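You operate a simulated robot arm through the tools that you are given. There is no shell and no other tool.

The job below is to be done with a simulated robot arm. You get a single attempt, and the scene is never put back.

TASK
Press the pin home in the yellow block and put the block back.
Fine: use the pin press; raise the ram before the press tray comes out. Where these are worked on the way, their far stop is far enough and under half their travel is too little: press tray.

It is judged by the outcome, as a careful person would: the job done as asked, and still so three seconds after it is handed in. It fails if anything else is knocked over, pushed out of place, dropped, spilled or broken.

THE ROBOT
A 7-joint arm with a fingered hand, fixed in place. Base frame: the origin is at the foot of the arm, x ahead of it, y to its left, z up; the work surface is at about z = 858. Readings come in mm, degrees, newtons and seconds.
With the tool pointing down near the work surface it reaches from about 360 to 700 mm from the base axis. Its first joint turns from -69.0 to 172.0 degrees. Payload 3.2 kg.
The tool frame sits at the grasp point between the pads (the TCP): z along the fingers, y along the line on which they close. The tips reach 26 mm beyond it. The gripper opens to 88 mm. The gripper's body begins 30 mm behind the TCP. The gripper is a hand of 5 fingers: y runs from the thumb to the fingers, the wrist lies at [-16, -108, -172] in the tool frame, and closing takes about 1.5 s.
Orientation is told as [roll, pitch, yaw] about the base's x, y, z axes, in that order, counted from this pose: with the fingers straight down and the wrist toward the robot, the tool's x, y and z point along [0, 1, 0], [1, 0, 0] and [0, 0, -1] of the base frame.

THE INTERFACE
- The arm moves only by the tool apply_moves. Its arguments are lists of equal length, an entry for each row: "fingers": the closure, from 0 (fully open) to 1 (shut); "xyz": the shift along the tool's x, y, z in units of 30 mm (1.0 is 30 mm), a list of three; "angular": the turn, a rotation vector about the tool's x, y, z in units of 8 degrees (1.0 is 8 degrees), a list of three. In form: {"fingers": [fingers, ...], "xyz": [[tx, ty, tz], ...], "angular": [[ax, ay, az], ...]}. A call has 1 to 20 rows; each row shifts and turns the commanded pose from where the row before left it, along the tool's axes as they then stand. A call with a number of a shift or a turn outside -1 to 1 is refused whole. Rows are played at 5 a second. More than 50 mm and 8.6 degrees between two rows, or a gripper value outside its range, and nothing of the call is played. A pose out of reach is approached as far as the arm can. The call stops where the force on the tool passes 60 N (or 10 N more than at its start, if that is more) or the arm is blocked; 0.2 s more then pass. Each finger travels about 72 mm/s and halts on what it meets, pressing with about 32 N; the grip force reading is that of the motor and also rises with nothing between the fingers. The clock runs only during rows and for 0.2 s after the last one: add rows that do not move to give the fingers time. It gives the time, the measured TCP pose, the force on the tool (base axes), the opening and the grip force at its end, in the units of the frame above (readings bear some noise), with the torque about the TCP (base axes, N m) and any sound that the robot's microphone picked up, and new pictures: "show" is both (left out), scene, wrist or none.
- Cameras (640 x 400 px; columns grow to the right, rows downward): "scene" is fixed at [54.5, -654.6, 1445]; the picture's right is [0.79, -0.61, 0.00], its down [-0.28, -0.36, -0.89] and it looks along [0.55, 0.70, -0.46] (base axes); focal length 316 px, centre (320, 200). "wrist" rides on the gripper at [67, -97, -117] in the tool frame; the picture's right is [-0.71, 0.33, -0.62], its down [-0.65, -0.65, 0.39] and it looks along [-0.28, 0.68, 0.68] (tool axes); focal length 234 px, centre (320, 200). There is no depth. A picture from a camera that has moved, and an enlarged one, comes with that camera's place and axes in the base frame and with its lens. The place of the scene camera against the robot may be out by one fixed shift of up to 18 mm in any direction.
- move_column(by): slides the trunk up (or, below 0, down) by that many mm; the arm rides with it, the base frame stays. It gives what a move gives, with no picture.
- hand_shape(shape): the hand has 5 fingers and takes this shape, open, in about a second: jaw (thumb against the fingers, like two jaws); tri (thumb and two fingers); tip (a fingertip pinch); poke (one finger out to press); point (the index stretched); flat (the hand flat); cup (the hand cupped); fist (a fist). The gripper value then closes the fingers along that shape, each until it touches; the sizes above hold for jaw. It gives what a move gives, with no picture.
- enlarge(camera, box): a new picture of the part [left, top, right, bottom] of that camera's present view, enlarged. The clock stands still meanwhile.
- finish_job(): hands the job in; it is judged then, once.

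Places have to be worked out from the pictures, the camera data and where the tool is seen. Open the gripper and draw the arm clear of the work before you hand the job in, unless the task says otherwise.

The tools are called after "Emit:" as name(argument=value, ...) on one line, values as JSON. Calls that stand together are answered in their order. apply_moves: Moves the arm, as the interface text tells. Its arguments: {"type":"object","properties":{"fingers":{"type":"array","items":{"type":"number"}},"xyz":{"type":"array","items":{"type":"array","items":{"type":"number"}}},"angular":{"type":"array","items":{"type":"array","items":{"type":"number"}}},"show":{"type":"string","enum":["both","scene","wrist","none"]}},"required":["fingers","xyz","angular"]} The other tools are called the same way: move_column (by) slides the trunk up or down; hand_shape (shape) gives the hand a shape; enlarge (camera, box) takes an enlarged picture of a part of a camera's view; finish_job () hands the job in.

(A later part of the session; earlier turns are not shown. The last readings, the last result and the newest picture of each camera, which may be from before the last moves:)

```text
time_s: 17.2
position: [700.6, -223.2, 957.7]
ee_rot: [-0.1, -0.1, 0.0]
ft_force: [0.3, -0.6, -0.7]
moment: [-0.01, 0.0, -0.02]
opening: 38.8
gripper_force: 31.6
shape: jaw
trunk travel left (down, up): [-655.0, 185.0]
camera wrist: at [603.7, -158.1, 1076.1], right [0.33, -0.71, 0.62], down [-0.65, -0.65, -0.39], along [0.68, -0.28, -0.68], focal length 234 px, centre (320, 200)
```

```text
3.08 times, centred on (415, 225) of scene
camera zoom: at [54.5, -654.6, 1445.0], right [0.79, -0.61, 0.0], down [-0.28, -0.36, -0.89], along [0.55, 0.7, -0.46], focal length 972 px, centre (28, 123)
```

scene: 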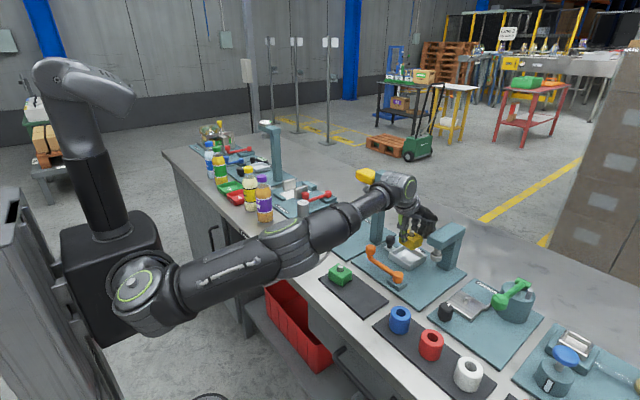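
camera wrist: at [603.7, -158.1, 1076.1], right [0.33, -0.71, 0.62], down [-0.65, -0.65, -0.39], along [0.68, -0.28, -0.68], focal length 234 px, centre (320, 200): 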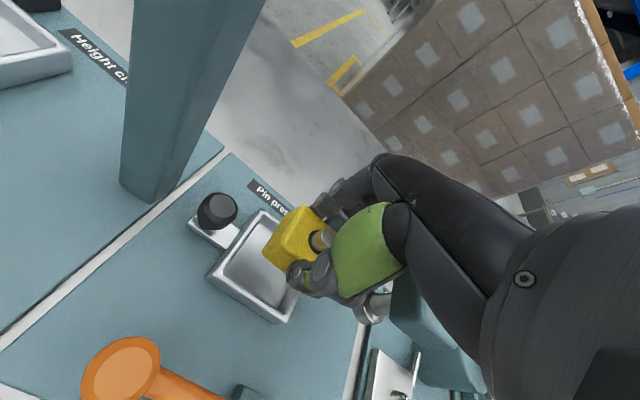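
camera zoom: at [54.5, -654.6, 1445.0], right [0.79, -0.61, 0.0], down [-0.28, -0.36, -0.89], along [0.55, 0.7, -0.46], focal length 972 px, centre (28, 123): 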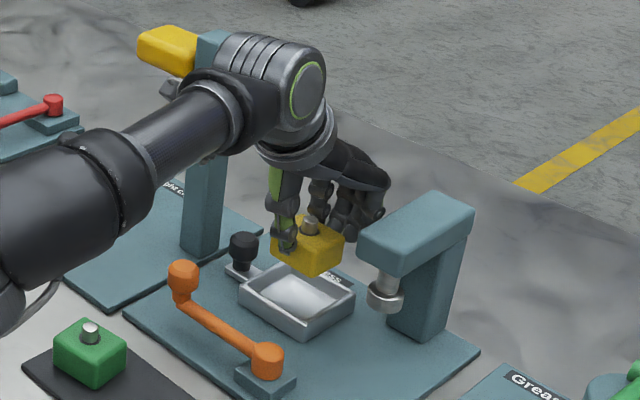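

Alignment over the tray is within 1–2 mm. I descend further with the arm, then check before the final contact.

Emit:
apply_moves(fingers=[0.65, 0.65, 0.65], xyz=[[-0.03, 0, 0.4], [0, 0, 0.4], [0, 0, 0.5]], angular=[[0, 0, 0], [0, 0, 0], [0, 0, 0]])

Emit:
enlarge(camera="wrist", box=[180, 160, 380, 320])

Emit:
enlarge(camera="scene", box=[370, 190, 460, 280])

```text
time_s: 18.0
position: [702.3, -226.2, 918.2]
ee_rot: [0.0, 0.0, 0.0]
ft_force: [-0.4, 0.1, -1.9]
moment: [0.02, -0.02, 0.01]
opening: 38.7
gripper_force: 32.0
shape: jaw
trunk travel left (down, up): [-655.0, 185.0]
camera wrist: at [604.0, -159.4, 1036.5], right [0.33, -0.71, 0.62], down [-0.65, -0.65, -0.39], along [0.68, -0.28, -0.68], focal length 234 px, centre (320, 200)
```

scene: 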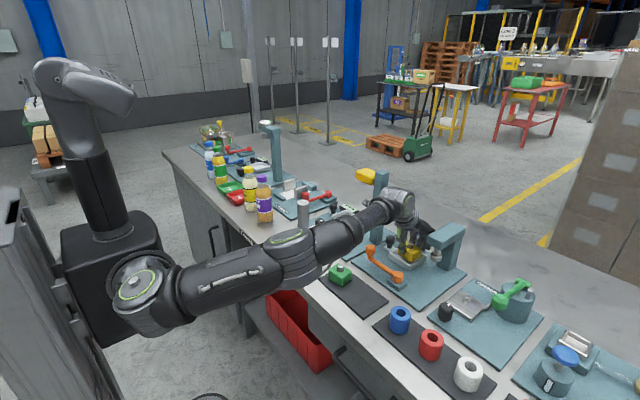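
wrist: 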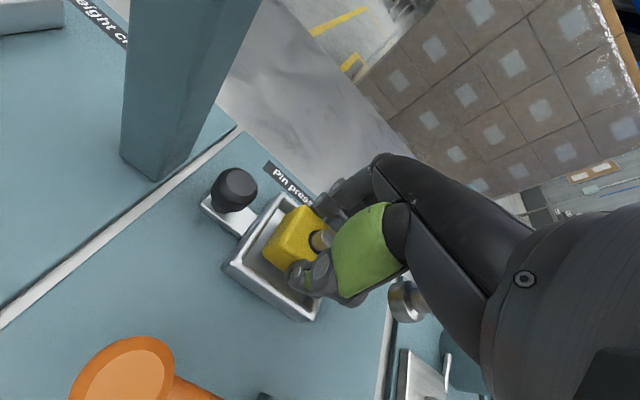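

```text
2.50 times, centred on (280, 240) of wrist
camera zoom: at [604.0, -159.4, 1036.5], right [0.33, -0.71, 0.62], down [-0.65, -0.65, -0.39], along [0.68, -0.28, -0.68], focal length 585 px, centre (420, 100)
```

zoom: 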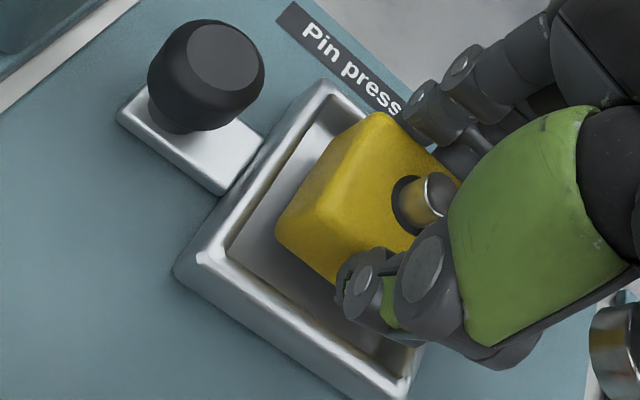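

```text
4.44 times, centred on (415, 235) of scene
camera zoom: at [54.5, -654.6, 1445.0], right [0.79, -0.61, 0.0], down [-0.28, -0.36, -0.89], along [0.55, 0.7, -0.46], focal length 1404 px, centre (-102, 44)
```

zoom: 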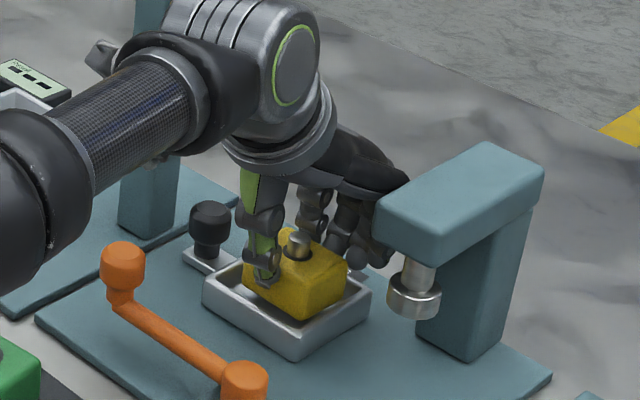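

The block is centred just above the tray. I lower it in 3 mm steps watching the force.

Emit:
apply_moves(fingers=[0.65, 0.65, 0.65], xyz=[[0, 0, 0.1], [0, 0, 0.1], [0, 0, 0.1]], angular=[[0, 0, 0], [0, 0, 0], [0, 0, 0]], show="none")

```text
time_s: 18.8
position: [701.0, -225.7, 911.7]
ee_rot: [0.1, -0.1, -0.1]
ft_force: [-0.1, 0.1, -0.1]
moment: [0.01, 0.01, 0.02]
opening: 38.7
gripper_force: 32.3
shape: jaw
trunk travel left (down, up): [-655.0, 185.0]
```

Emit:
apply_moves(fingers=[0.65, 0.65], xyz=[[0, 0, 0.08], [0, 0, 0]], angular=[[0, 0, 0], [0, 0, 0]])

Emit:
enlarge(camera="wrist", box=[180, 160, 380, 320])

Emit:
enlarge(camera="scene", box=[380, 215, 450, 275])

```text
time_s: 19.4
position: [701.4, -224.7, 910.2]
ee_rot: [0.1, -0.2, 0.0]
ft_force: [2.1, -2.1, 7.7]
moment: [-0.04, -0.02, 0.0]
opening: 39.1
gripper_force: 31.8
shape: jaw
trunk travel left (down, up): [-655.0, 185.0]
camera wrist: at [602.8, -158.9, 1027.4], right [0.33, -0.71, 0.62], down [-0.65, -0.65, -0.39], along [0.68, -0.28, -0.68], focal length 234 px, centre (320, 200)
```

scene: 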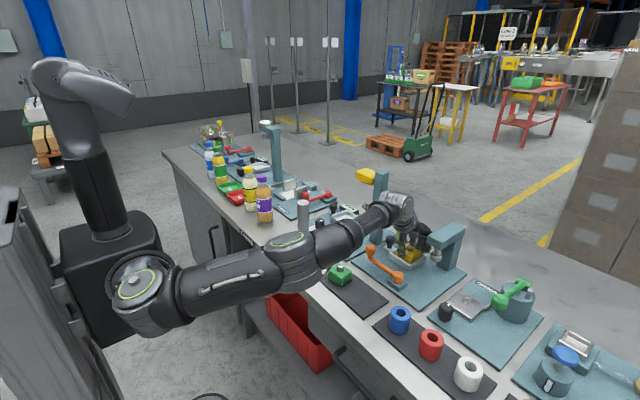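
wrist: 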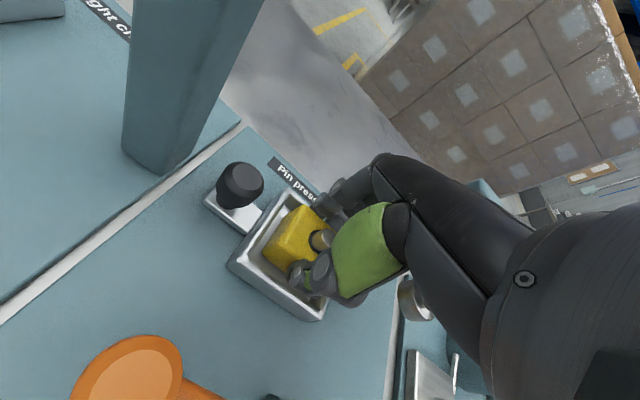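

```text
2.50 times, centred on (280, 240) of wrist
camera zoom: at [602.8, -158.9, 1027.4], right [0.33, -0.71, 0.62], down [-0.65, -0.65, -0.39], along [0.68, -0.28, -0.68], focal length 585 px, centre (420, 100)
```

zoom: 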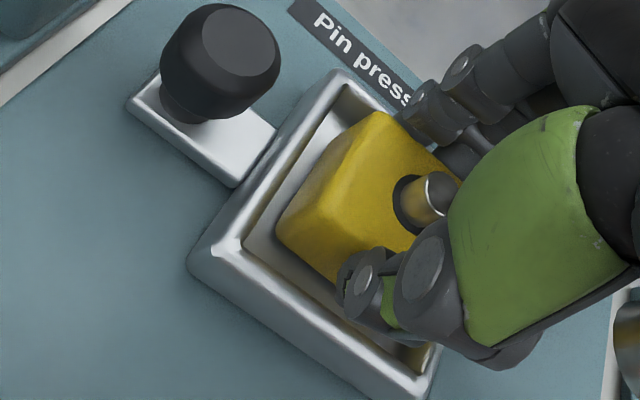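

```text
6.67 times, centred on (415, 245) of scene
camera zoom: at [54.5, -654.6, 1445.0], right [0.79, -0.61, 0.0], down [-0.28, -0.36, -0.89], along [0.55, 0.7, -0.46], focal length 2105 px, centre (-313, -100)
```

zoom: 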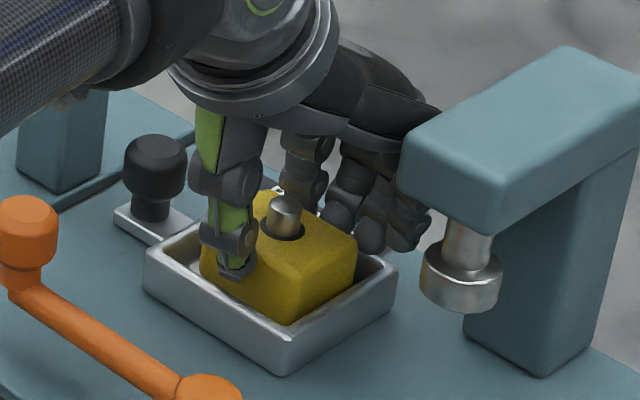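

The block touched the tray floor (7.7 N upward). I open the hand gently and check that the block stays put.

Emit:
apply_moves(fingers=[0.5, 0.4, 0.3, 0.25, 0.25], xyz=[[0, 0, 0], [0, 0, 0], [0, 0, 0], [0, 0, 0], [0, 0, 0]], angular=[[0, 0, 0], [0, 0, 0], [0, 0, 0], [0, 0, 0], [0, 0, 0]])

Emit:
enlarge(camera="wrist", box=[180, 160, 380, 320])

Emit:
enlarge(camera="scene", box=[380, 215, 450, 275])

```text
time_s: 20.6
position: [701.2, -226.9, 907.6]
ee_rot: [0.0, 0.0, 0.1]
ft_force: [-0.9, 0.0, 0.6]
moment: [-0.04, -0.01, 0.0]
opening: 65.6
gripper_force: 0.1
shape: jaw
trunk travel left (down, up): [-655.0, 185.0]
camera wrist: at [603.5, -159.0, 1025.5], right [0.33, -0.71, 0.62], down [-0.65, -0.65, -0.39], along [0.68, -0.28, -0.68], focal length 234 px, centre (320, 200)
```

scene: 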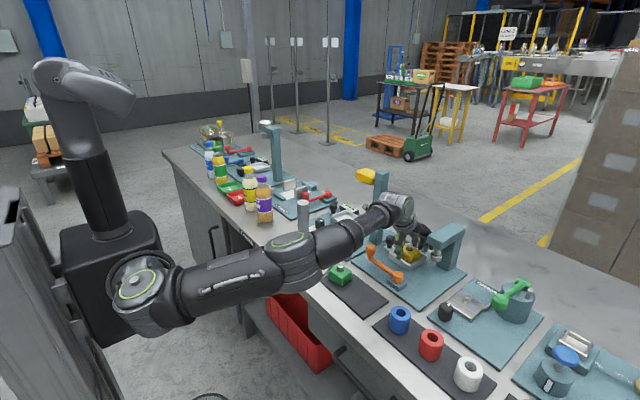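
wrist: 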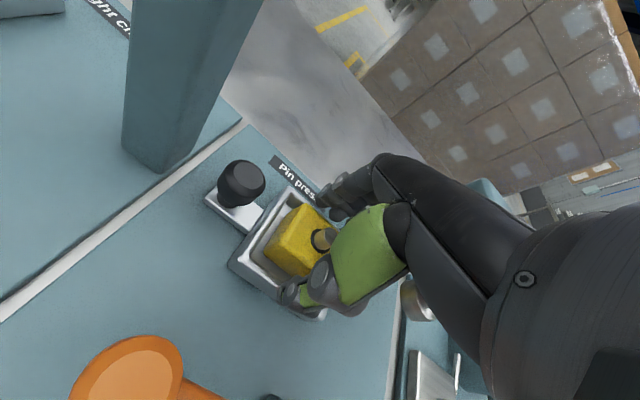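

```text
2.50 times, centred on (280, 240) of wrist
camera zoom: at [603.5, -159.0, 1025.5], right [0.33, -0.71, 0.62], down [-0.65, -0.65, -0.39], along [0.68, -0.28, -0.68], focal length 585 px, centre (420, 100)
```

zoom: 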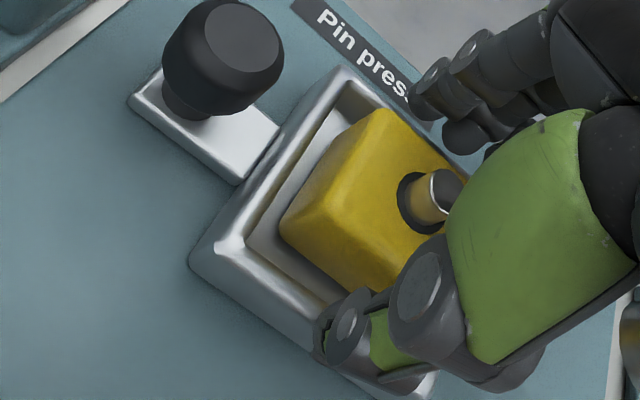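

```text
6.67 times, centred on (415, 245) of scene
camera zoom: at [54.5, -654.6, 1445.0], right [0.79, -0.61, 0.0], down [-0.28, -0.36, -0.89], along [0.55, 0.7, -0.46], focal length 2105 px, centre (-313, -100)
```

zoom: 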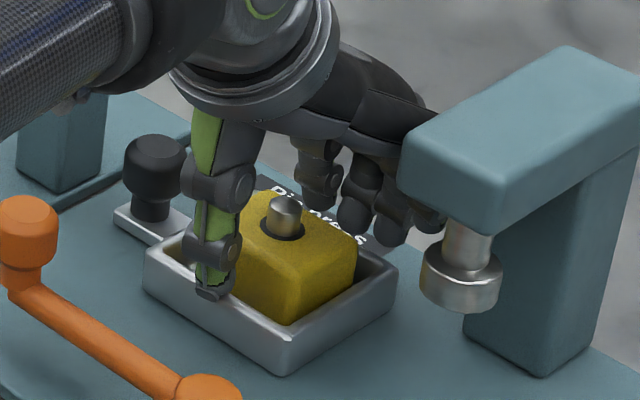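

The block sits in the tray, centred. I raise the hand straight up out of the tray and check the block from above.

Emit:
apply_moves(fingers=[0.2, 0.2, 0.2, 0.2, 0.2, 0.2], xyz=[[0, 0, -0.3], [0, 0, -0.7], [0, 0, -0.9], [0, 0, -0.9], [0, 0, -0.9], [0, -0.3, -0.9]], angular=[[0, 0, 0], [0, 0, 0], [0, 0, 0], [0, 0, 0], [0, 0, 0], [0, 0, 0]])

Emit:
enlarge(camera="wrist", box=[140, 200, 300, 340])

Emit:
enlarge(camera="scene", box=[370, 130, 470, 280])

```text
time_s: 22.0
position: [682.2, -235.1, 1018.5]
ee_rot: [0.1, 0.0, 0.0]
ft_force: [0.2, -0.2, 0.0]
moment: [-0.01, 0.01, 0.03]
opening: 70.2
gripper_force: 0.0
shape: jaw
out of reach, approached as far as the arm can: row 4, 5
trunk travel left (down, up): [-655.0, 185.0]
camera wrist: at [584.4, -169.0, 1135.7], right [0.33, -0.71, 0.62], down [-0.65, -0.65, -0.39], along [0.68, -0.28, -0.68], focal length 234 px, centre (320, 200)
```

scene: 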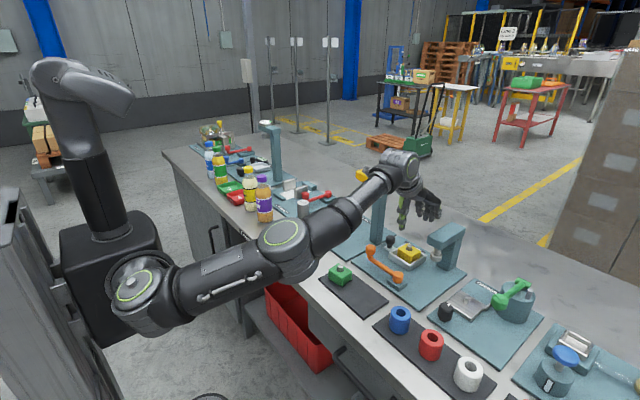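
wrist: 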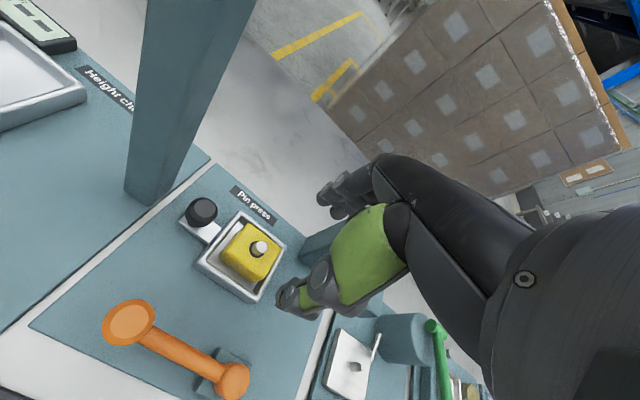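

```text
2.86 times, centred on (220, 270) of wrist
camera zoom: at [584.4, -169.0, 1135.7], right [0.33, -0.71, 0.62], down [-0.65, -0.65, -0.39], along [0.68, -0.28, -0.68], focal length 669 px, centre (606, 0)
```

zoom: 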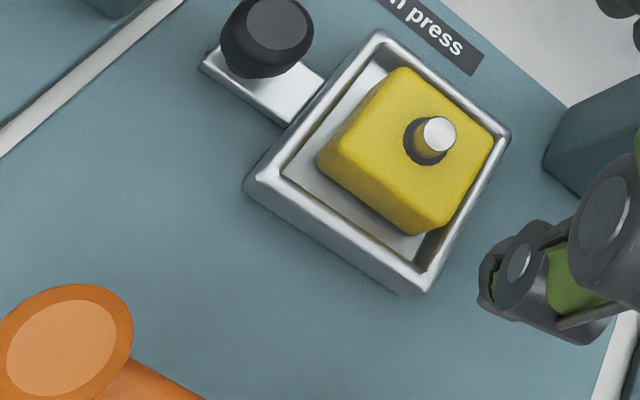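

```text
2.67 times, centred on (420, 205) of scene
camera zoom: at [54.5, -654.6, 1445.0], right [0.79, -0.61, 0.0], down [-0.28, -0.36, -0.89], along [0.55, 0.7, -0.46], focal length 842 px, centre (53, 187)
```

zoom: 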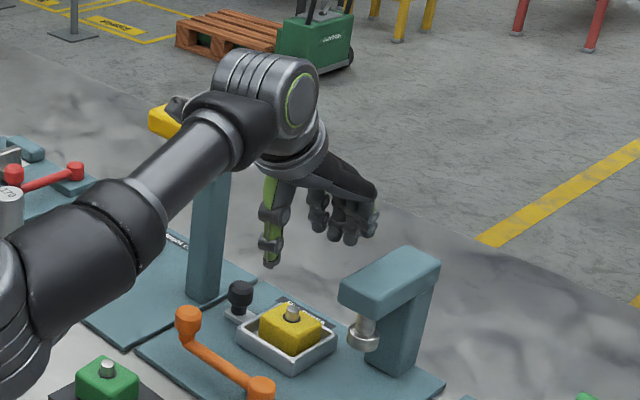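

The block sits centred in the tray (pin ≈ 3 mm from tray centre). I back off a bit toward the robot so I can inspect other hand shapes safely.

Emit:
apply_moves(fingers=[0.2, 0.2, 0.2], xyz=[[0, -0.8, 0], [0, -0.8, 0], [0, -0.8, 0]], angular=[[0, 0, 0], [0, 0, 0], [0, 0, 0]], show="none")

Emit:
hand_shape(shape="poke")

Emit:
enlarge(camera="scene", box=[340, 130, 460, 250])

Emit:
enlarge(camera="wrist", box=[200, 100, 480, 340])

```text
time_s: 22.8
position: [610.1, -236.4, 1017.3]
ee_rot: [0.1, 0.0, 0.0]
ft_force: [0.3, 0.6, 0.5]
moment: [0.01, -0.01, -0.01]
opening: 70.2
gripper_force: 0.0
shape: jaw
trunk travel left (down, up): [-655.0, 185.0]
```

```text
time_s: 23.7
position: [610.6, -236.2, 1018.7]
ee_rot: [-0.1, 0.1, 0.0]
ft_force: [-0.3, -0.5, 0.7]
moment: [0.01, 0.01, 0.0]
opening: 0.1
gripper_force: 0.1
shape: poke
trunk travel left (down, up): [-655.0, 185.0]
```

```text
3.33 times, centred on (400, 190) of scene
camera zoom: at [54.5, -654.6, 1445.0], right [0.79, -0.61, 0.0], down [-0.28, -0.36, -0.89], along [0.55, 0.7, -0.46], focal length 1053 px, centre (53, 233)
```

zoom: 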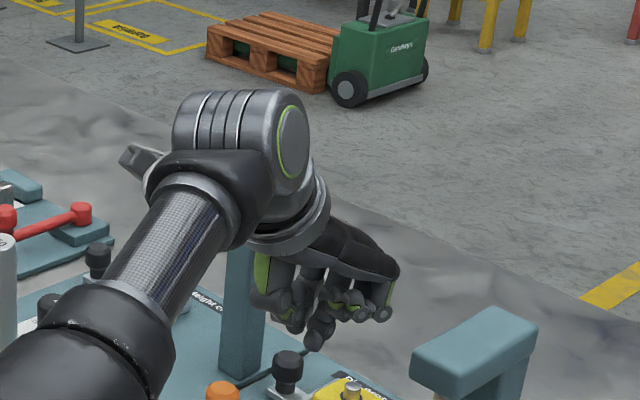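

```text
1.67 times, centred on (340, 220) of wrist
camera zoom: at [513.5, -169.6, 1135.6], right [0.33, -0.71, 0.62], down [-0.65, -0.65, -0.39], along [0.68, -0.28, -0.68], focal length 390 px, centre (287, 167)
```

zoom: 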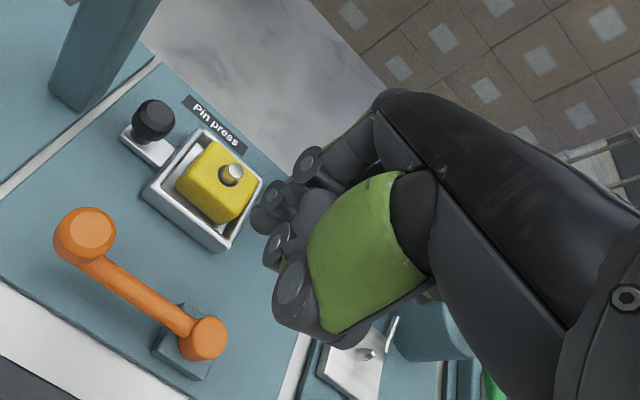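

Emit:
hand_shape(shape="tip")

Emit:
enlarge(camera="scene", box=[340, 130, 460, 250])

Emit:
enlarge(camera="wrist", box=[200, 100, 480, 340])

Emit:
hand_shape(shape="tri")

Emit:
enlarge(camera="scene", box=[340, 130, 460, 250])

Emit:
enlarge(camera="wrist", box=[200, 100, 480, 340])

```text
time_s: 24.6
position: [611.4, -235.8, 1018.7]
ee_rot: [-0.1, 0.0, 0.0]
ft_force: [-0.8, -0.1, 0.0]
moment: [0.0, 0.01, 0.02]
opening: 88.0
gripper_force: 0.3
shape: tip
trunk travel left (down, up): [-655.0, 185.0]
```

```text
3.33 times, centred on (400, 190) of scene
camera zoom: at [54.5, -654.6, 1445.0], right [0.79, -0.61, 0.0], down [-0.28, -0.36, -0.89], along [0.55, 0.7, -0.46], focal length 1053 px, centre (53, 233)
```

zoom: 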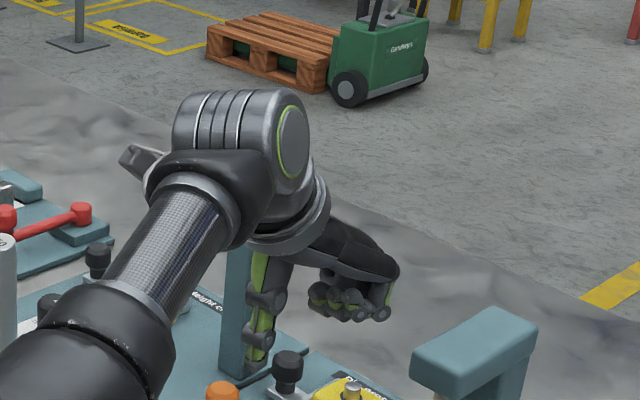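

```text
1.67 times, centred on (340, 220) of wrist
camera zoom: at [513.5, -169.6, 1135.6], right [0.33, -0.71, 0.62], down [-0.65, -0.65, -0.39], along [0.68, -0.28, -0.68], focal length 390 px, centre (287, 167)
```

zoom: 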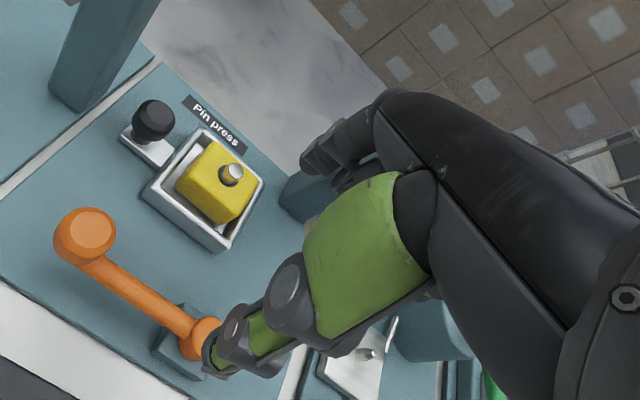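

```text
time_s: 25.5
position: [611.2, -234.7, 1018.7]
ee_rot: [-0.1, 0.0, 0.0]
ft_force: [0.2, -0.3, -0.5]
moment: [0.01, 0.02, 0.0]
opening: 87.8
gripper_force: 0.1
shape: tri
trunk travel left (down, up): [-655.0, 185.0]
```

```text
3.33 times, centred on (400, 190) of scene
camera zoom: at [54.5, -654.6, 1445.0], right [0.79, -0.61, 0.0], down [-0.28, -0.36, -0.89], along [0.55, 0.7, -0.46], focal length 1053 px, centre (53, 233)
```

zoom: 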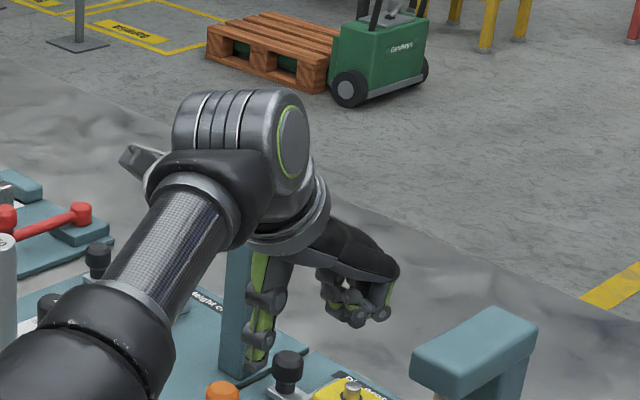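

```text
1.67 times, centred on (340, 220) of wrist
camera zoom: at [513.5, -169.6, 1135.6], right [0.33, -0.71, 0.62], down [-0.65, -0.65, -0.39], along [0.68, -0.28, -0.68], focal length 390 px, centre (287, 167)
```

zoom: 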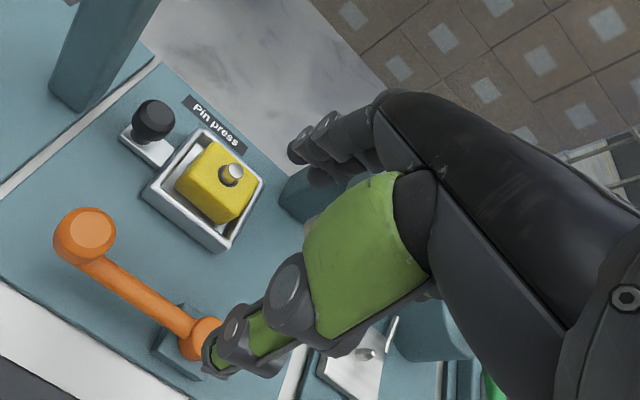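

The index side of the hand is +y, and the palm is 86 mm wide, so the Height-check column and the C-frame limit where the hand fits. Plan: push the tray in with the thumb (first on the tray's +y wall, then on the knob). I go back to jaw shape and lower to z≈960 here.

Emit:
hand_shape(shape="jaw")

Emit:
apply_moves(fingers=[0.1, 0.1, 0.1], xyz=[[0, 0, 0.65], [0, 0, 0.65], [0, 0, 0.65]], angular=[[0, 0, 0], [0, 0, 0], [0, 0, 0]], show="none")

```text
time_s: 26.4
position: [612.5, -236.8, 1017.8]
ee_rot: [0.0, 0.0, 0.0]
ft_force: [0.7, 0.1, 0.3]
moment: [0.02, -0.02, 0.0]
opening: 87.8
gripper_force: 0.0
shape: jaw
trunk travel left (down, up): [-655.0, 185.0]
```

```text
time_s: 27.2
position: [611.9, -236.6, 958.9]
ee_rot: [0.0, 0.0, 0.1]
ft_force: [0.5, 0.1, -0.4]
moment: [0.03, -0.01, 0.0]
opening: 79.5
gripper_force: 0.0
shape: jaw
trunk travel left (down, up): [-655.0, 185.0]
```

Now I move toward (716, −172) at z≈959, with the hand about 8 mm clear of the Height-check column.

Emit:
apply_moves(fingers=[0.1, 0.1, 0.1, 0.1, 0.1], xyz=[[0.42, 0.69, 0], [0.42, 0.69, 0], [0.42, 0.69, 0], [0.42, 0.69, 0], [0.42, 0.69, 0]], angular=[[0, 0, 0], [0, 0, 0], [0, 0, 0], [0, 0, 0], [0, 0, 0]])

Emit:
enlarge(camera="wrist", box=[140, 150, 400, 400])

Emit:
enlarge(camera="scene", box=[350, 150, 470, 280])

```text
time_s: 28.4
position: [715.8, -171.6, 957.4]
ee_rot: [0.0, 0.0, 0.1]
ft_force: [0.9, -0.2, 0.6]
moment: [-0.01, 0.0, 0.0]
opening: 79.5
gripper_force: 0.0
shape: jaw
trunk travel left (down, up): [-655.0, 185.0]
camera wrist: at [617.7, -104.3, 1075.6], right [0.33, -0.71, 0.62], down [-0.65, -0.65, -0.39], along [0.68, -0.28, -0.68], focal length 234 px, centre (320, 200)
```

scene: 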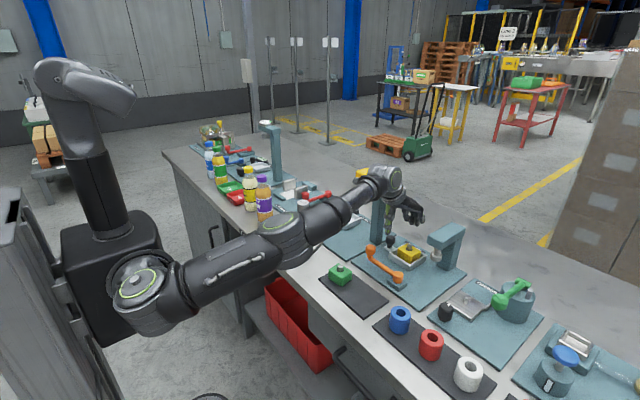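
wrist: 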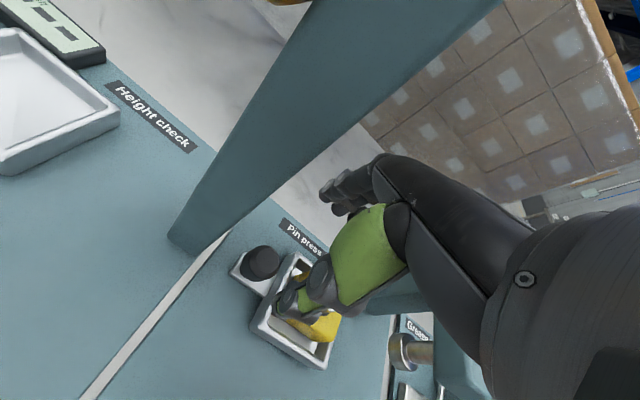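

```text
1.60 times, centred on (270, 275) of wrist
camera zoom: at [617.7, -104.3, 1075.6], right [0.33, -0.71, 0.62], down [-0.65, -0.65, -0.39], along [0.68, -0.28, -0.68], focal length 375 px, centre (400, 80)
```

zoom: 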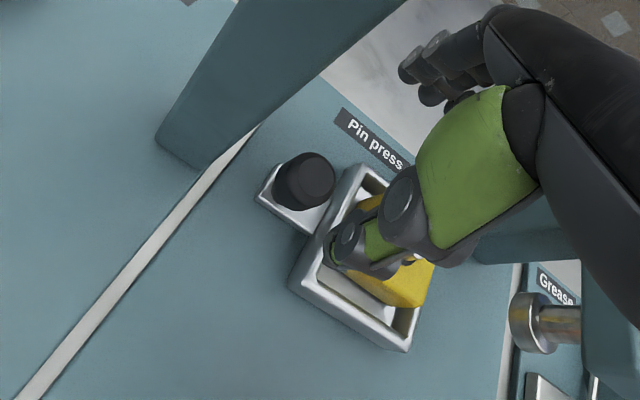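

```text
3.08 times, centred on (410, 215) of scene
camera zoom: at [54.5, -654.6, 1445.0], right [0.79, -0.61, 0.0], down [-0.28, -0.36, -0.89], along [0.55, 0.7, -0.46], focal length 972 px, centre (43, 154)
```

zoom: 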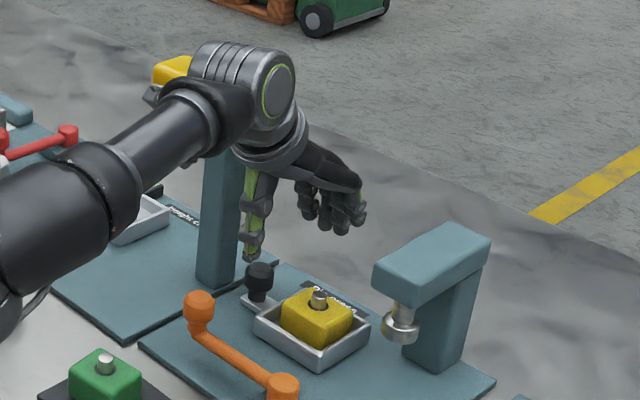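

The thumb tip is where I computed (≈ 671, −172). I descend to tip z≈886 and check the gap to knob, tray and column.

Emit:
apply_moves(fingers=[0.1, 0.1, 0.1, 0.1], xyz=[[0, 0, 0.4], [0, 0, 0.4], [0, 0, 0.4], [0, 0, 0.3]], angular=[[0, 0, 0], [0, 0, 0], [0, 0, 0], [0, 0, 0]])

Emit:
enlarge(camera="wrist", box=[180, 150, 400, 350])

Emit:
enlarge(camera="scene", box=[360, 180, 450, 280])

```text
time_s: 29.4
position: [714.8, -173.3, 912.8]
ee_rot: [0.0, -0.1, 0.0]
ft_force: [0.4, -0.4, 0.4]
moment: [-0.02, 0.0, 0.01]
opening: 79.5
gripper_force: 0.1
shape: jaw
trunk travel left (down, up): [-655.0, 185.0]
camera wrist: at [616.8, -106.0, 1031.0], right [0.33, -0.71, 0.62], down [-0.65, -0.65, -0.39], along [0.68, -0.28, -0.68], focal length 234 px, centre (320, 200)
```

scene: 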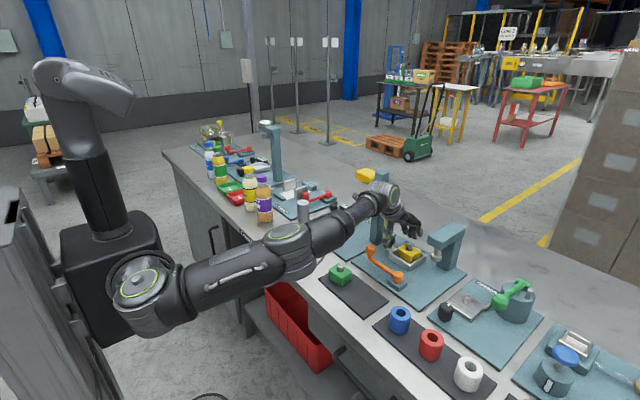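
wrist: 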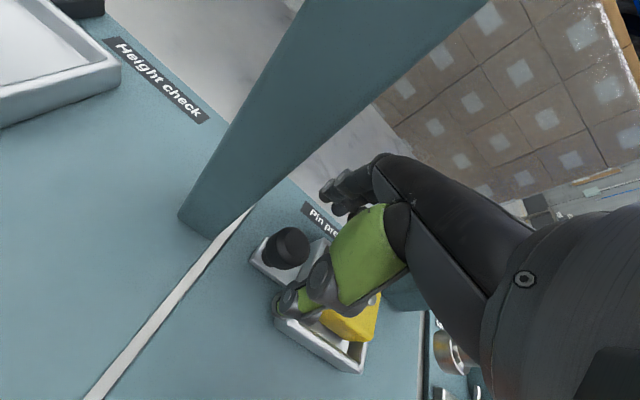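

```text
2.00 times, centred on (290, 250) of wrist
camera zoom: at [616.8, -106.0, 1031.0], right [0.33, -0.71, 0.62], down [-0.65, -0.65, -0.39], along [0.68, -0.28, -0.68], focal length 468 px, centre (380, 100)
```

zoom: 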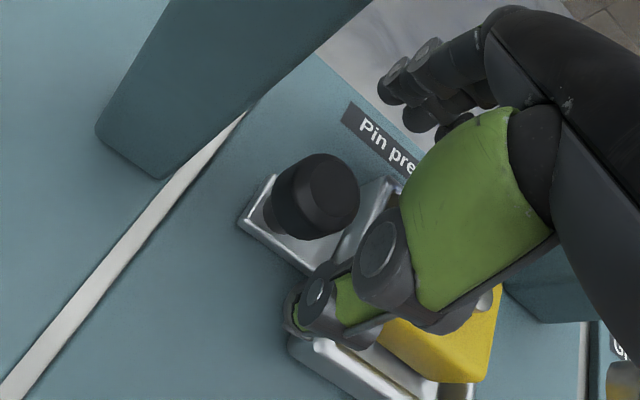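

```text
4.00 times, centred on (405, 230) of scene
camera zoom: at [54.5, -654.6, 1445.0], right [0.79, -0.61, 0.0], down [-0.28, -0.36, -0.89], along [0.55, 0.7, -0.46], focal length 1263 px, centre (-20, 80)
```

zoom: 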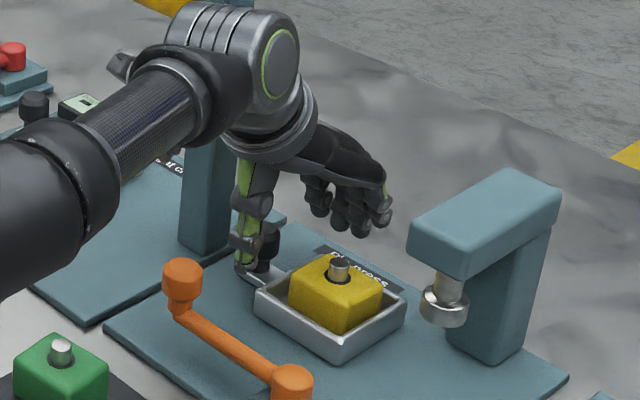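

Thumb tip is clear on the +y side of the tray wall. I lower 14 mm more so the tip lies against the wall height.

Emit:
apply_moves(fingers=[0.1, 0.1, 0.1], xyz=[[0.04, 0, 0.2], [0, 0, 0.26], [0, 0, 0]], angular=[[0, 0, 0], [0, 0, 0], [0, 0, 0]], show="wrist")

Emit:
enlarge(camera="scene", box=[360, 200, 440, 280])

Emit:
enlarge(camera="wrist", box=[220, 200, 360, 350])

```text
time_s: 30.2
position: [714.2, -170.6, 901.1]
ee_rot: [0.1, 0.0, 0.0]
ft_force: [-0.1, -0.3, 0.6]
moment: [0.02, -0.02, -0.02]
opening: 79.6
gripper_force: 0.1
shape: jaw
trunk travel left (down, up): [-655.0, 185.0]
camera wrist: at [616.5, -105.1, 1017.8], right [0.33, -0.71, 0.62], down [-0.65, -0.65, -0.39], along [0.68, -0.28, -0.68], focal length 234 px, centre (320, 200)
```

wrist: 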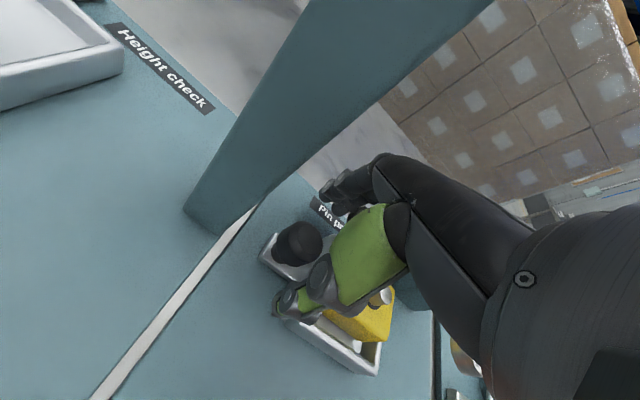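

```text
5.00 times, centred on (400, 240) of scene
camera zoom: at [54.5, -654.6, 1445.0], right [0.79, -0.61, 0.0], down [-0.28, -0.36, -0.89], along [0.55, 0.7, -0.46], focal length 1579 px, centre (-80, 0)
```

zoom: 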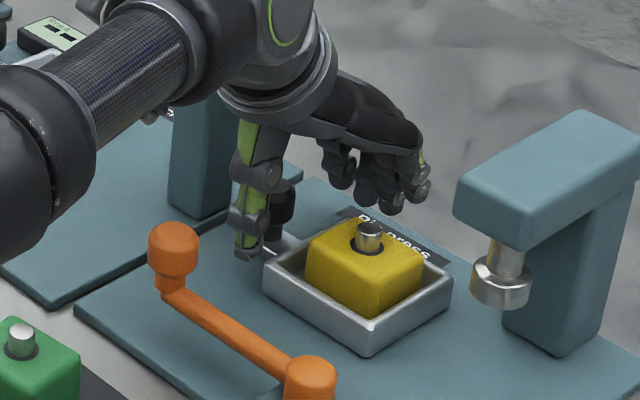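

```text
2.67 times, centred on (290, 275) of wrist
camera zoom: at [616.5, -105.1, 1017.8], right [0.33, -0.71, 0.62], down [-0.65, -0.65, -0.39], along [0.68, -0.28, -0.68], focal length 624 px, centre (400, 0)
```

zoom: 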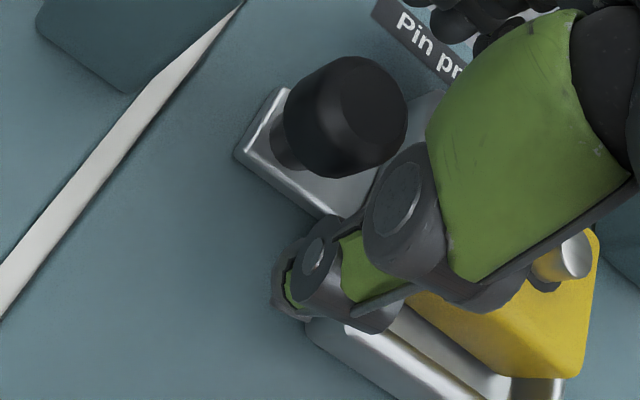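

Tip is at z≈875; I lower 4 mm more and start pushing the tray inward (−y) gently, first 25 mm.

Emit:
apply_moves(fingers=[0.1, 0.1, 0.1, 0.1, 0.1], xyz=[[0, 0, 0.14], [-0.2, 0, 0], [-0.2, 0, 0], [-0.2, 0, 0], [-0.2, 0, 0]], angular=[[0, 0, 0], [0, 0, 0], [0, 0, 0], [0, 0, 0], [0, 0, 0]], show="wrist")

Emit:
enlarge(camera="scene", box=[360, 200, 450, 280])

```text
time_s: 31.4
position: [714.2, -198.2, 896.4]
ee_rot: [0.1, 0.1, -0.1]
ft_force: [-0.5, 0.0, -0.2]
moment: [0.01, 0.01, -0.01]
opening: 79.0
gripper_force: 0.1
shape: jaw
trunk travel left (down, up): [-655.0, 185.0]
camera wrist: at [617.1, -131.4, 1013.4], right [0.33, -0.71, 0.62], down [-0.66, -0.65, -0.39], along [0.68, -0.28, -0.68], focal length 234 px, centre (320, 200)
```

wrist: 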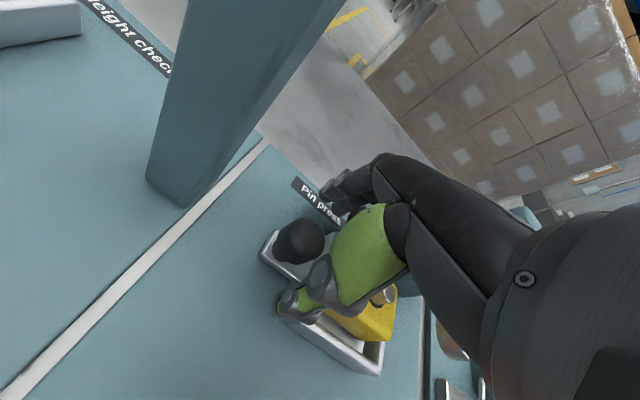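

```text
5.00 times, centred on (405, 240) of scene
camera zoom: at [54.5, -654.6, 1445.0], right [0.79, -0.61, 0.0], down [-0.28, -0.36, -0.89], along [0.55, 0.7, -0.46], focal length 1579 px, centre (-105, 0)
```

zoom: 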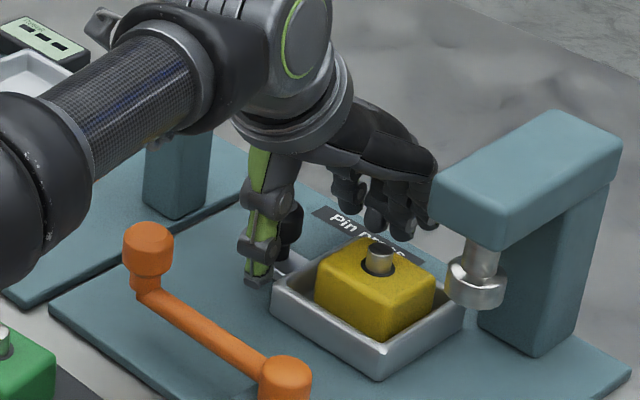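

The tray slides easily with the block in it. I continue 30 mm.

Emit:
apply_moves(fingers=[0.1, 0.1, 0.1, 0.1], xyz=[[-0.25, 0, 0], [-0.25, 0, 0], [-0.25, 0, 0], [-0.25, 0, 0]], angular=[[0, 0, 0], [0, 0, 0], [0, 0, 0], [0, 0, 0]], show="wrist")

Emit:
enlarge(camera="scene", box=[360, 200, 460, 280])

```text
time_s: 32.4
position: [713.7, -225.5, 896.4]
ee_rot: [0.0, -0.1, -0.1]
ft_force: [-0.3, -0.2, 0.1]
moment: [0.0, -0.03, 0.03]
opening: 79.1
gripper_force: 0.0
shape: jaw
trunk travel left (down, up): [-655.0, 185.0]
camera wrist: at [616.0, -159.0, 1013.0], right [0.33, -0.71, 0.62], down [-0.65, -0.65, -0.39], along [0.68, -0.28, -0.68], focal length 234 px, centre (320, 200)
```

wrist: 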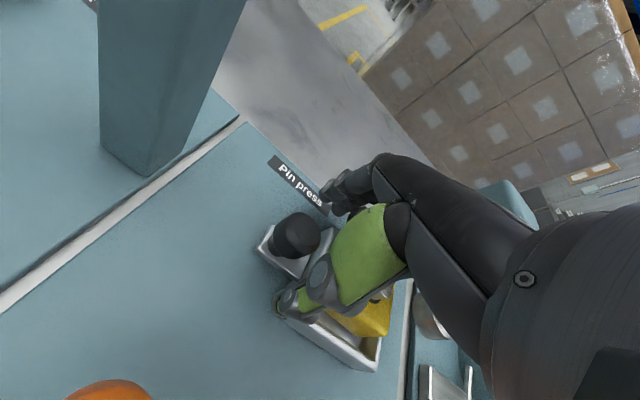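

```text
5.00 times, centred on (410, 240) of scene
camera zoom: at [54.5, -654.6, 1445.0], right [0.79, -0.61, 0.0], down [-0.28, -0.36, -0.89], along [0.55, 0.7, -0.46], focal length 1579 px, centre (-130, 0)
```

zoom: 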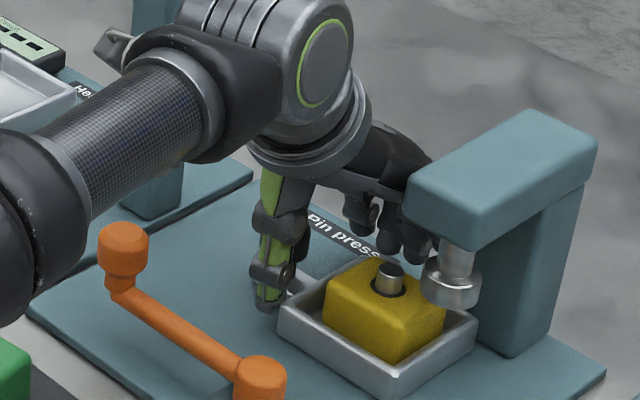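

The tray is ~48 mm in. Now I back off, raise above the knob, and bring the thumb to the +y side of the knob for the rest.

Emit:
apply_moves(fingers=[0.1, 0.1, 0.1, 0.1, 0.2, 0.3, 0.4, 0.5, 0.5], xyz=[[0.12, 0, 0], [0, 0, -0.5], [0, 0, -0.5], [0, 0, -0.55], [0.4, 0, 0], [0.4, 0.1, 0], [0.4, 0.1, 0], [0.4, 0.2, 0], [0, 0, 0]], angular=[[0, 0, 0], [0, 0, 0], [0, 0, 0], [0, 0, 0], [0, 0, 0], [0, 0, 0], [0, 0, 0], [0, 0, 0], [0, 0, 0]])

Emit:
enlarge(camera="wrist", box=[200, 150, 400, 350])

Emit:
enlarge(camera="scene", box=[360, 180, 460, 280])

```text
time_s: 34.4
position: [723.7, -172.8, 934.6]
ee_rot: [0.0, -0.1, 0.0]
ft_force: [-0.1, -0.7, 0.0]
moment: [0.0, -0.03, 0.01]
opening: 44.6
gripper_force: 0.1
shape: jaw
out of reach, approached as far as the arm can: row 3
trunk travel left (down, up): [-655.0, 185.0]
camera wrist: at [625.3, -106.6, 1051.8], right [0.33, -0.71, 0.62], down [-0.65, -0.65, -0.39], along [0.68, -0.28, -0.68], focal length 234 px, centre (320, 200)
```

scene: 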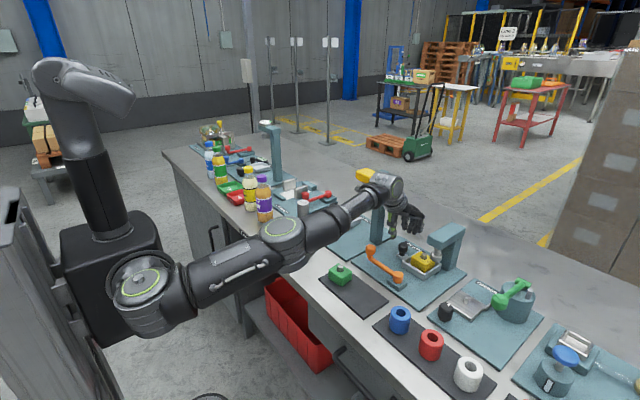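
wrist: 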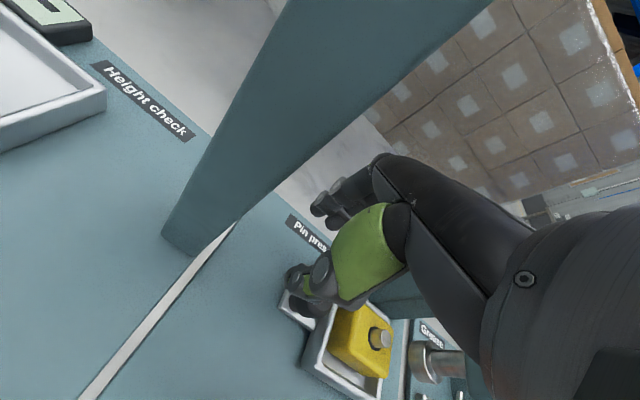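

```text
2.00 times, centred on (300, 250) of wrist
camera zoom: at [625.3, -106.6, 1051.8], right [0.33, -0.71, 0.62], down [-0.65, -0.65, -0.39], along [0.68, -0.28, -0.68], focal length 468 px, centre (360, 100)
```

zoom: 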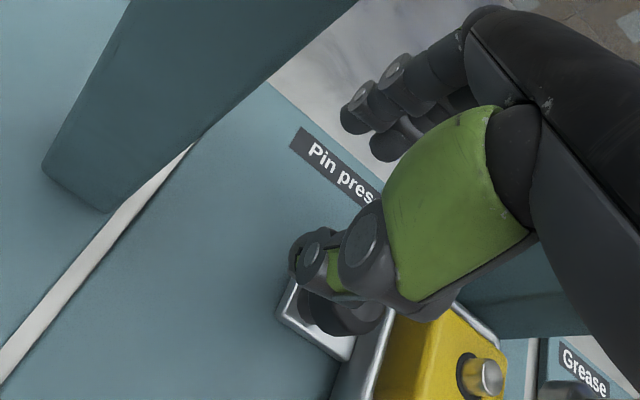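

```text
4.00 times, centred on (410, 230) of scene
camera zoom: at [54.5, -654.6, 1445.0], right [0.79, -0.61, 0.0], down [-0.28, -0.36, -0.89], along [0.55, 0.7, -0.46], focal length 1263 px, centre (-40, 80)
```

zoom: 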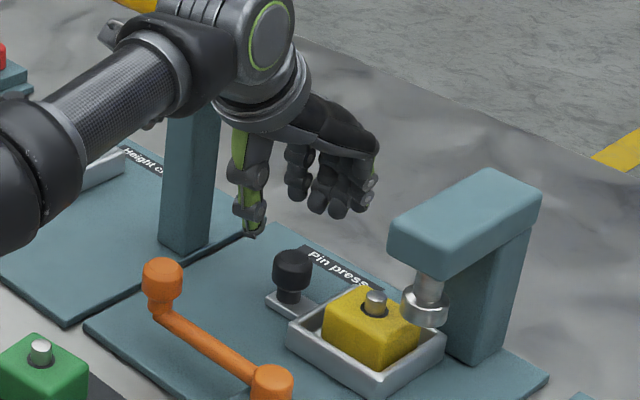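

The thumb is now on the +y side of the knob. To save reach I close a bit more (fingers stay beyond the knob), shift 8 mm back and descend beside the knob.

Emit:
apply_moves(fingers=[0.6, 0.72, 0.72, 0.72, 0.72], xyz=[[0, -0.14, 0], [0, -0.14, 0], [0, 0, 0.35], [0, 0, 0.35], [0, 0, 0.25]], angular=[[0, 0, 0], [0, 0, 0], [0, 0, 0], [0, 0, 0], [0, 0, 0]], show="wrist")

Emit:
enlarge(camera="wrist", box=[220, 180, 400, 350])

Emit:
enlarge(camera="scene", box=[360, 190, 460, 280])

```text
time_s: 35.6
position: [715.6, -173.1, 905.4]
ee_rot: [0.0, 0.0, 0.0]
ft_force: [0.1, -0.7, -0.4]
moment: [0.03, -0.01, 0.03]
opening: 25.1
gripper_force: 0.0
shape: jaw
trunk travel left (down, up): [-655.0, 185.0]
camera wrist: at [617.6, -106.7, 1023.7], right [0.33, -0.71, 0.62], down [-0.65, -0.65, -0.39], along [0.68, -0.28, -0.68], focal length 234 px, centre (320, 200)
```

wrist: 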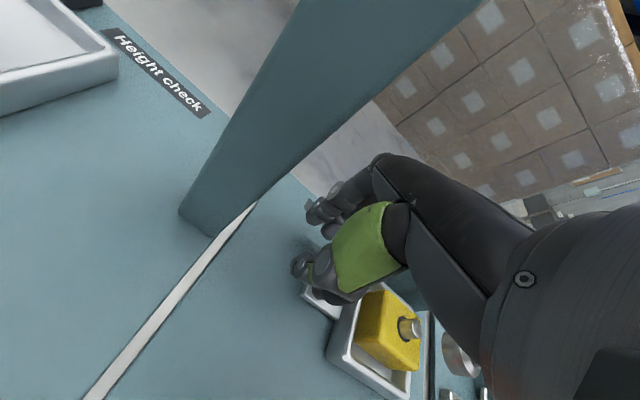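

```text
2.35 times, centred on (310, 265) of wrist
camera zoom: at [617.6, -106.7, 1023.7], right [0.33, -0.71, 0.62], down [-0.65, -0.65, -0.39], along [0.68, -0.28, -0.68], focal length 551 px, centre (344, 47)
```

zoom: 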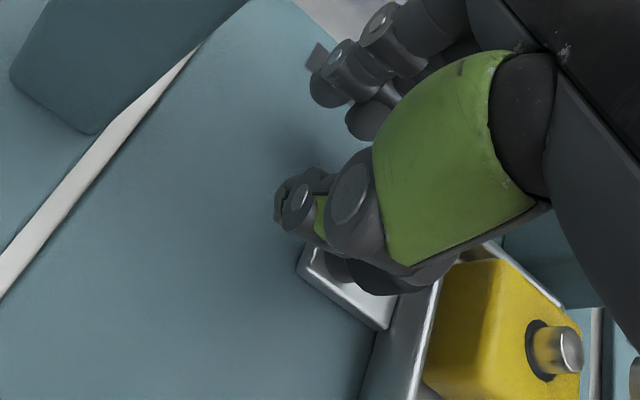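

```text
4.44 times, centred on (410, 235) of scene
camera zoom: at [54.5, -654.6, 1445.0], right [0.79, -0.61, 0.0], down [-0.28, -0.36, -0.89], along [0.55, 0.7, -0.46], focal length 1404 px, centre (-80, 44)
```

zoom: 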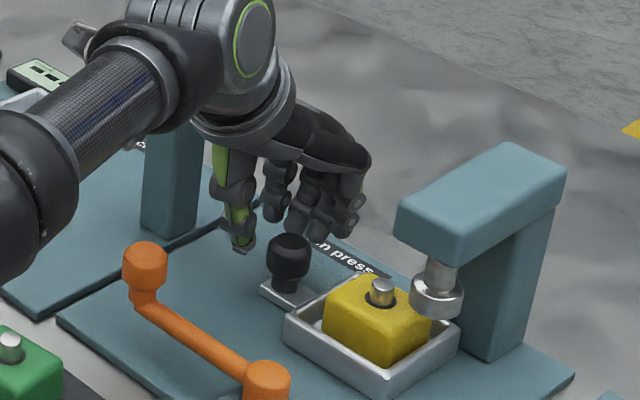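

Thumb is beside the knob at the right height. I push −y, 25 mm first.

Emit:
apply_moves(fingers=[0.72, 0.72, 0.72, 0.72], xyz=[[-0.2, 0, 0], [-0.2, 0, 0], [-0.22, 0, 0], [-0.22, 0, 0]], angular=[[0, 0, 0], [0, 0, 0], [0, 0, 0], [0, 0, 0]], show="wrist")

Emit:
enlarge(camera="scene", box=[370, 190, 470, 280])

```text
time_s: 36.6
position: [716.1, -199.0, 905.4]
ee_rot: [0.0, 0.0, 0.0]
ft_force: [0.5, -0.6, -0.7]
moment: [-0.03, 0.0, 0.03]
opening: 24.7
gripper_force: 0.0
shape: jaw
trunk travel left (down, up): [-655.0, 185.0]
camera wrist: at [618.0, -132.0, 1023.9], right [0.33, -0.71, 0.62], down [-0.65, -0.65, -0.39], along [0.68, -0.28, -0.68], focal length 234 px, centre (320, 200)
```

wrist: 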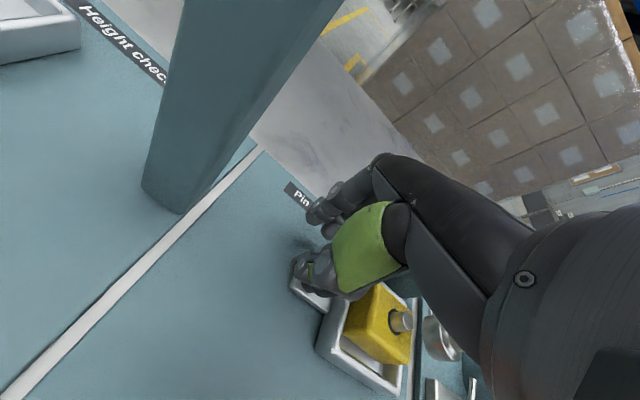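

```text
4.44 times, centred on (420, 235) of scene
camera zoom: at [54.5, -654.6, 1445.0], right [0.79, -0.61, 0.0], down [-0.28, -0.36, -0.89], along [0.55, 0.7, -0.46], focal length 1404 px, centre (-124, 44)
```

zoom: 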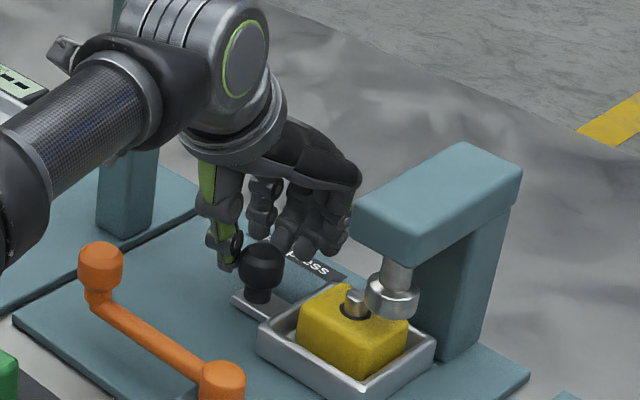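

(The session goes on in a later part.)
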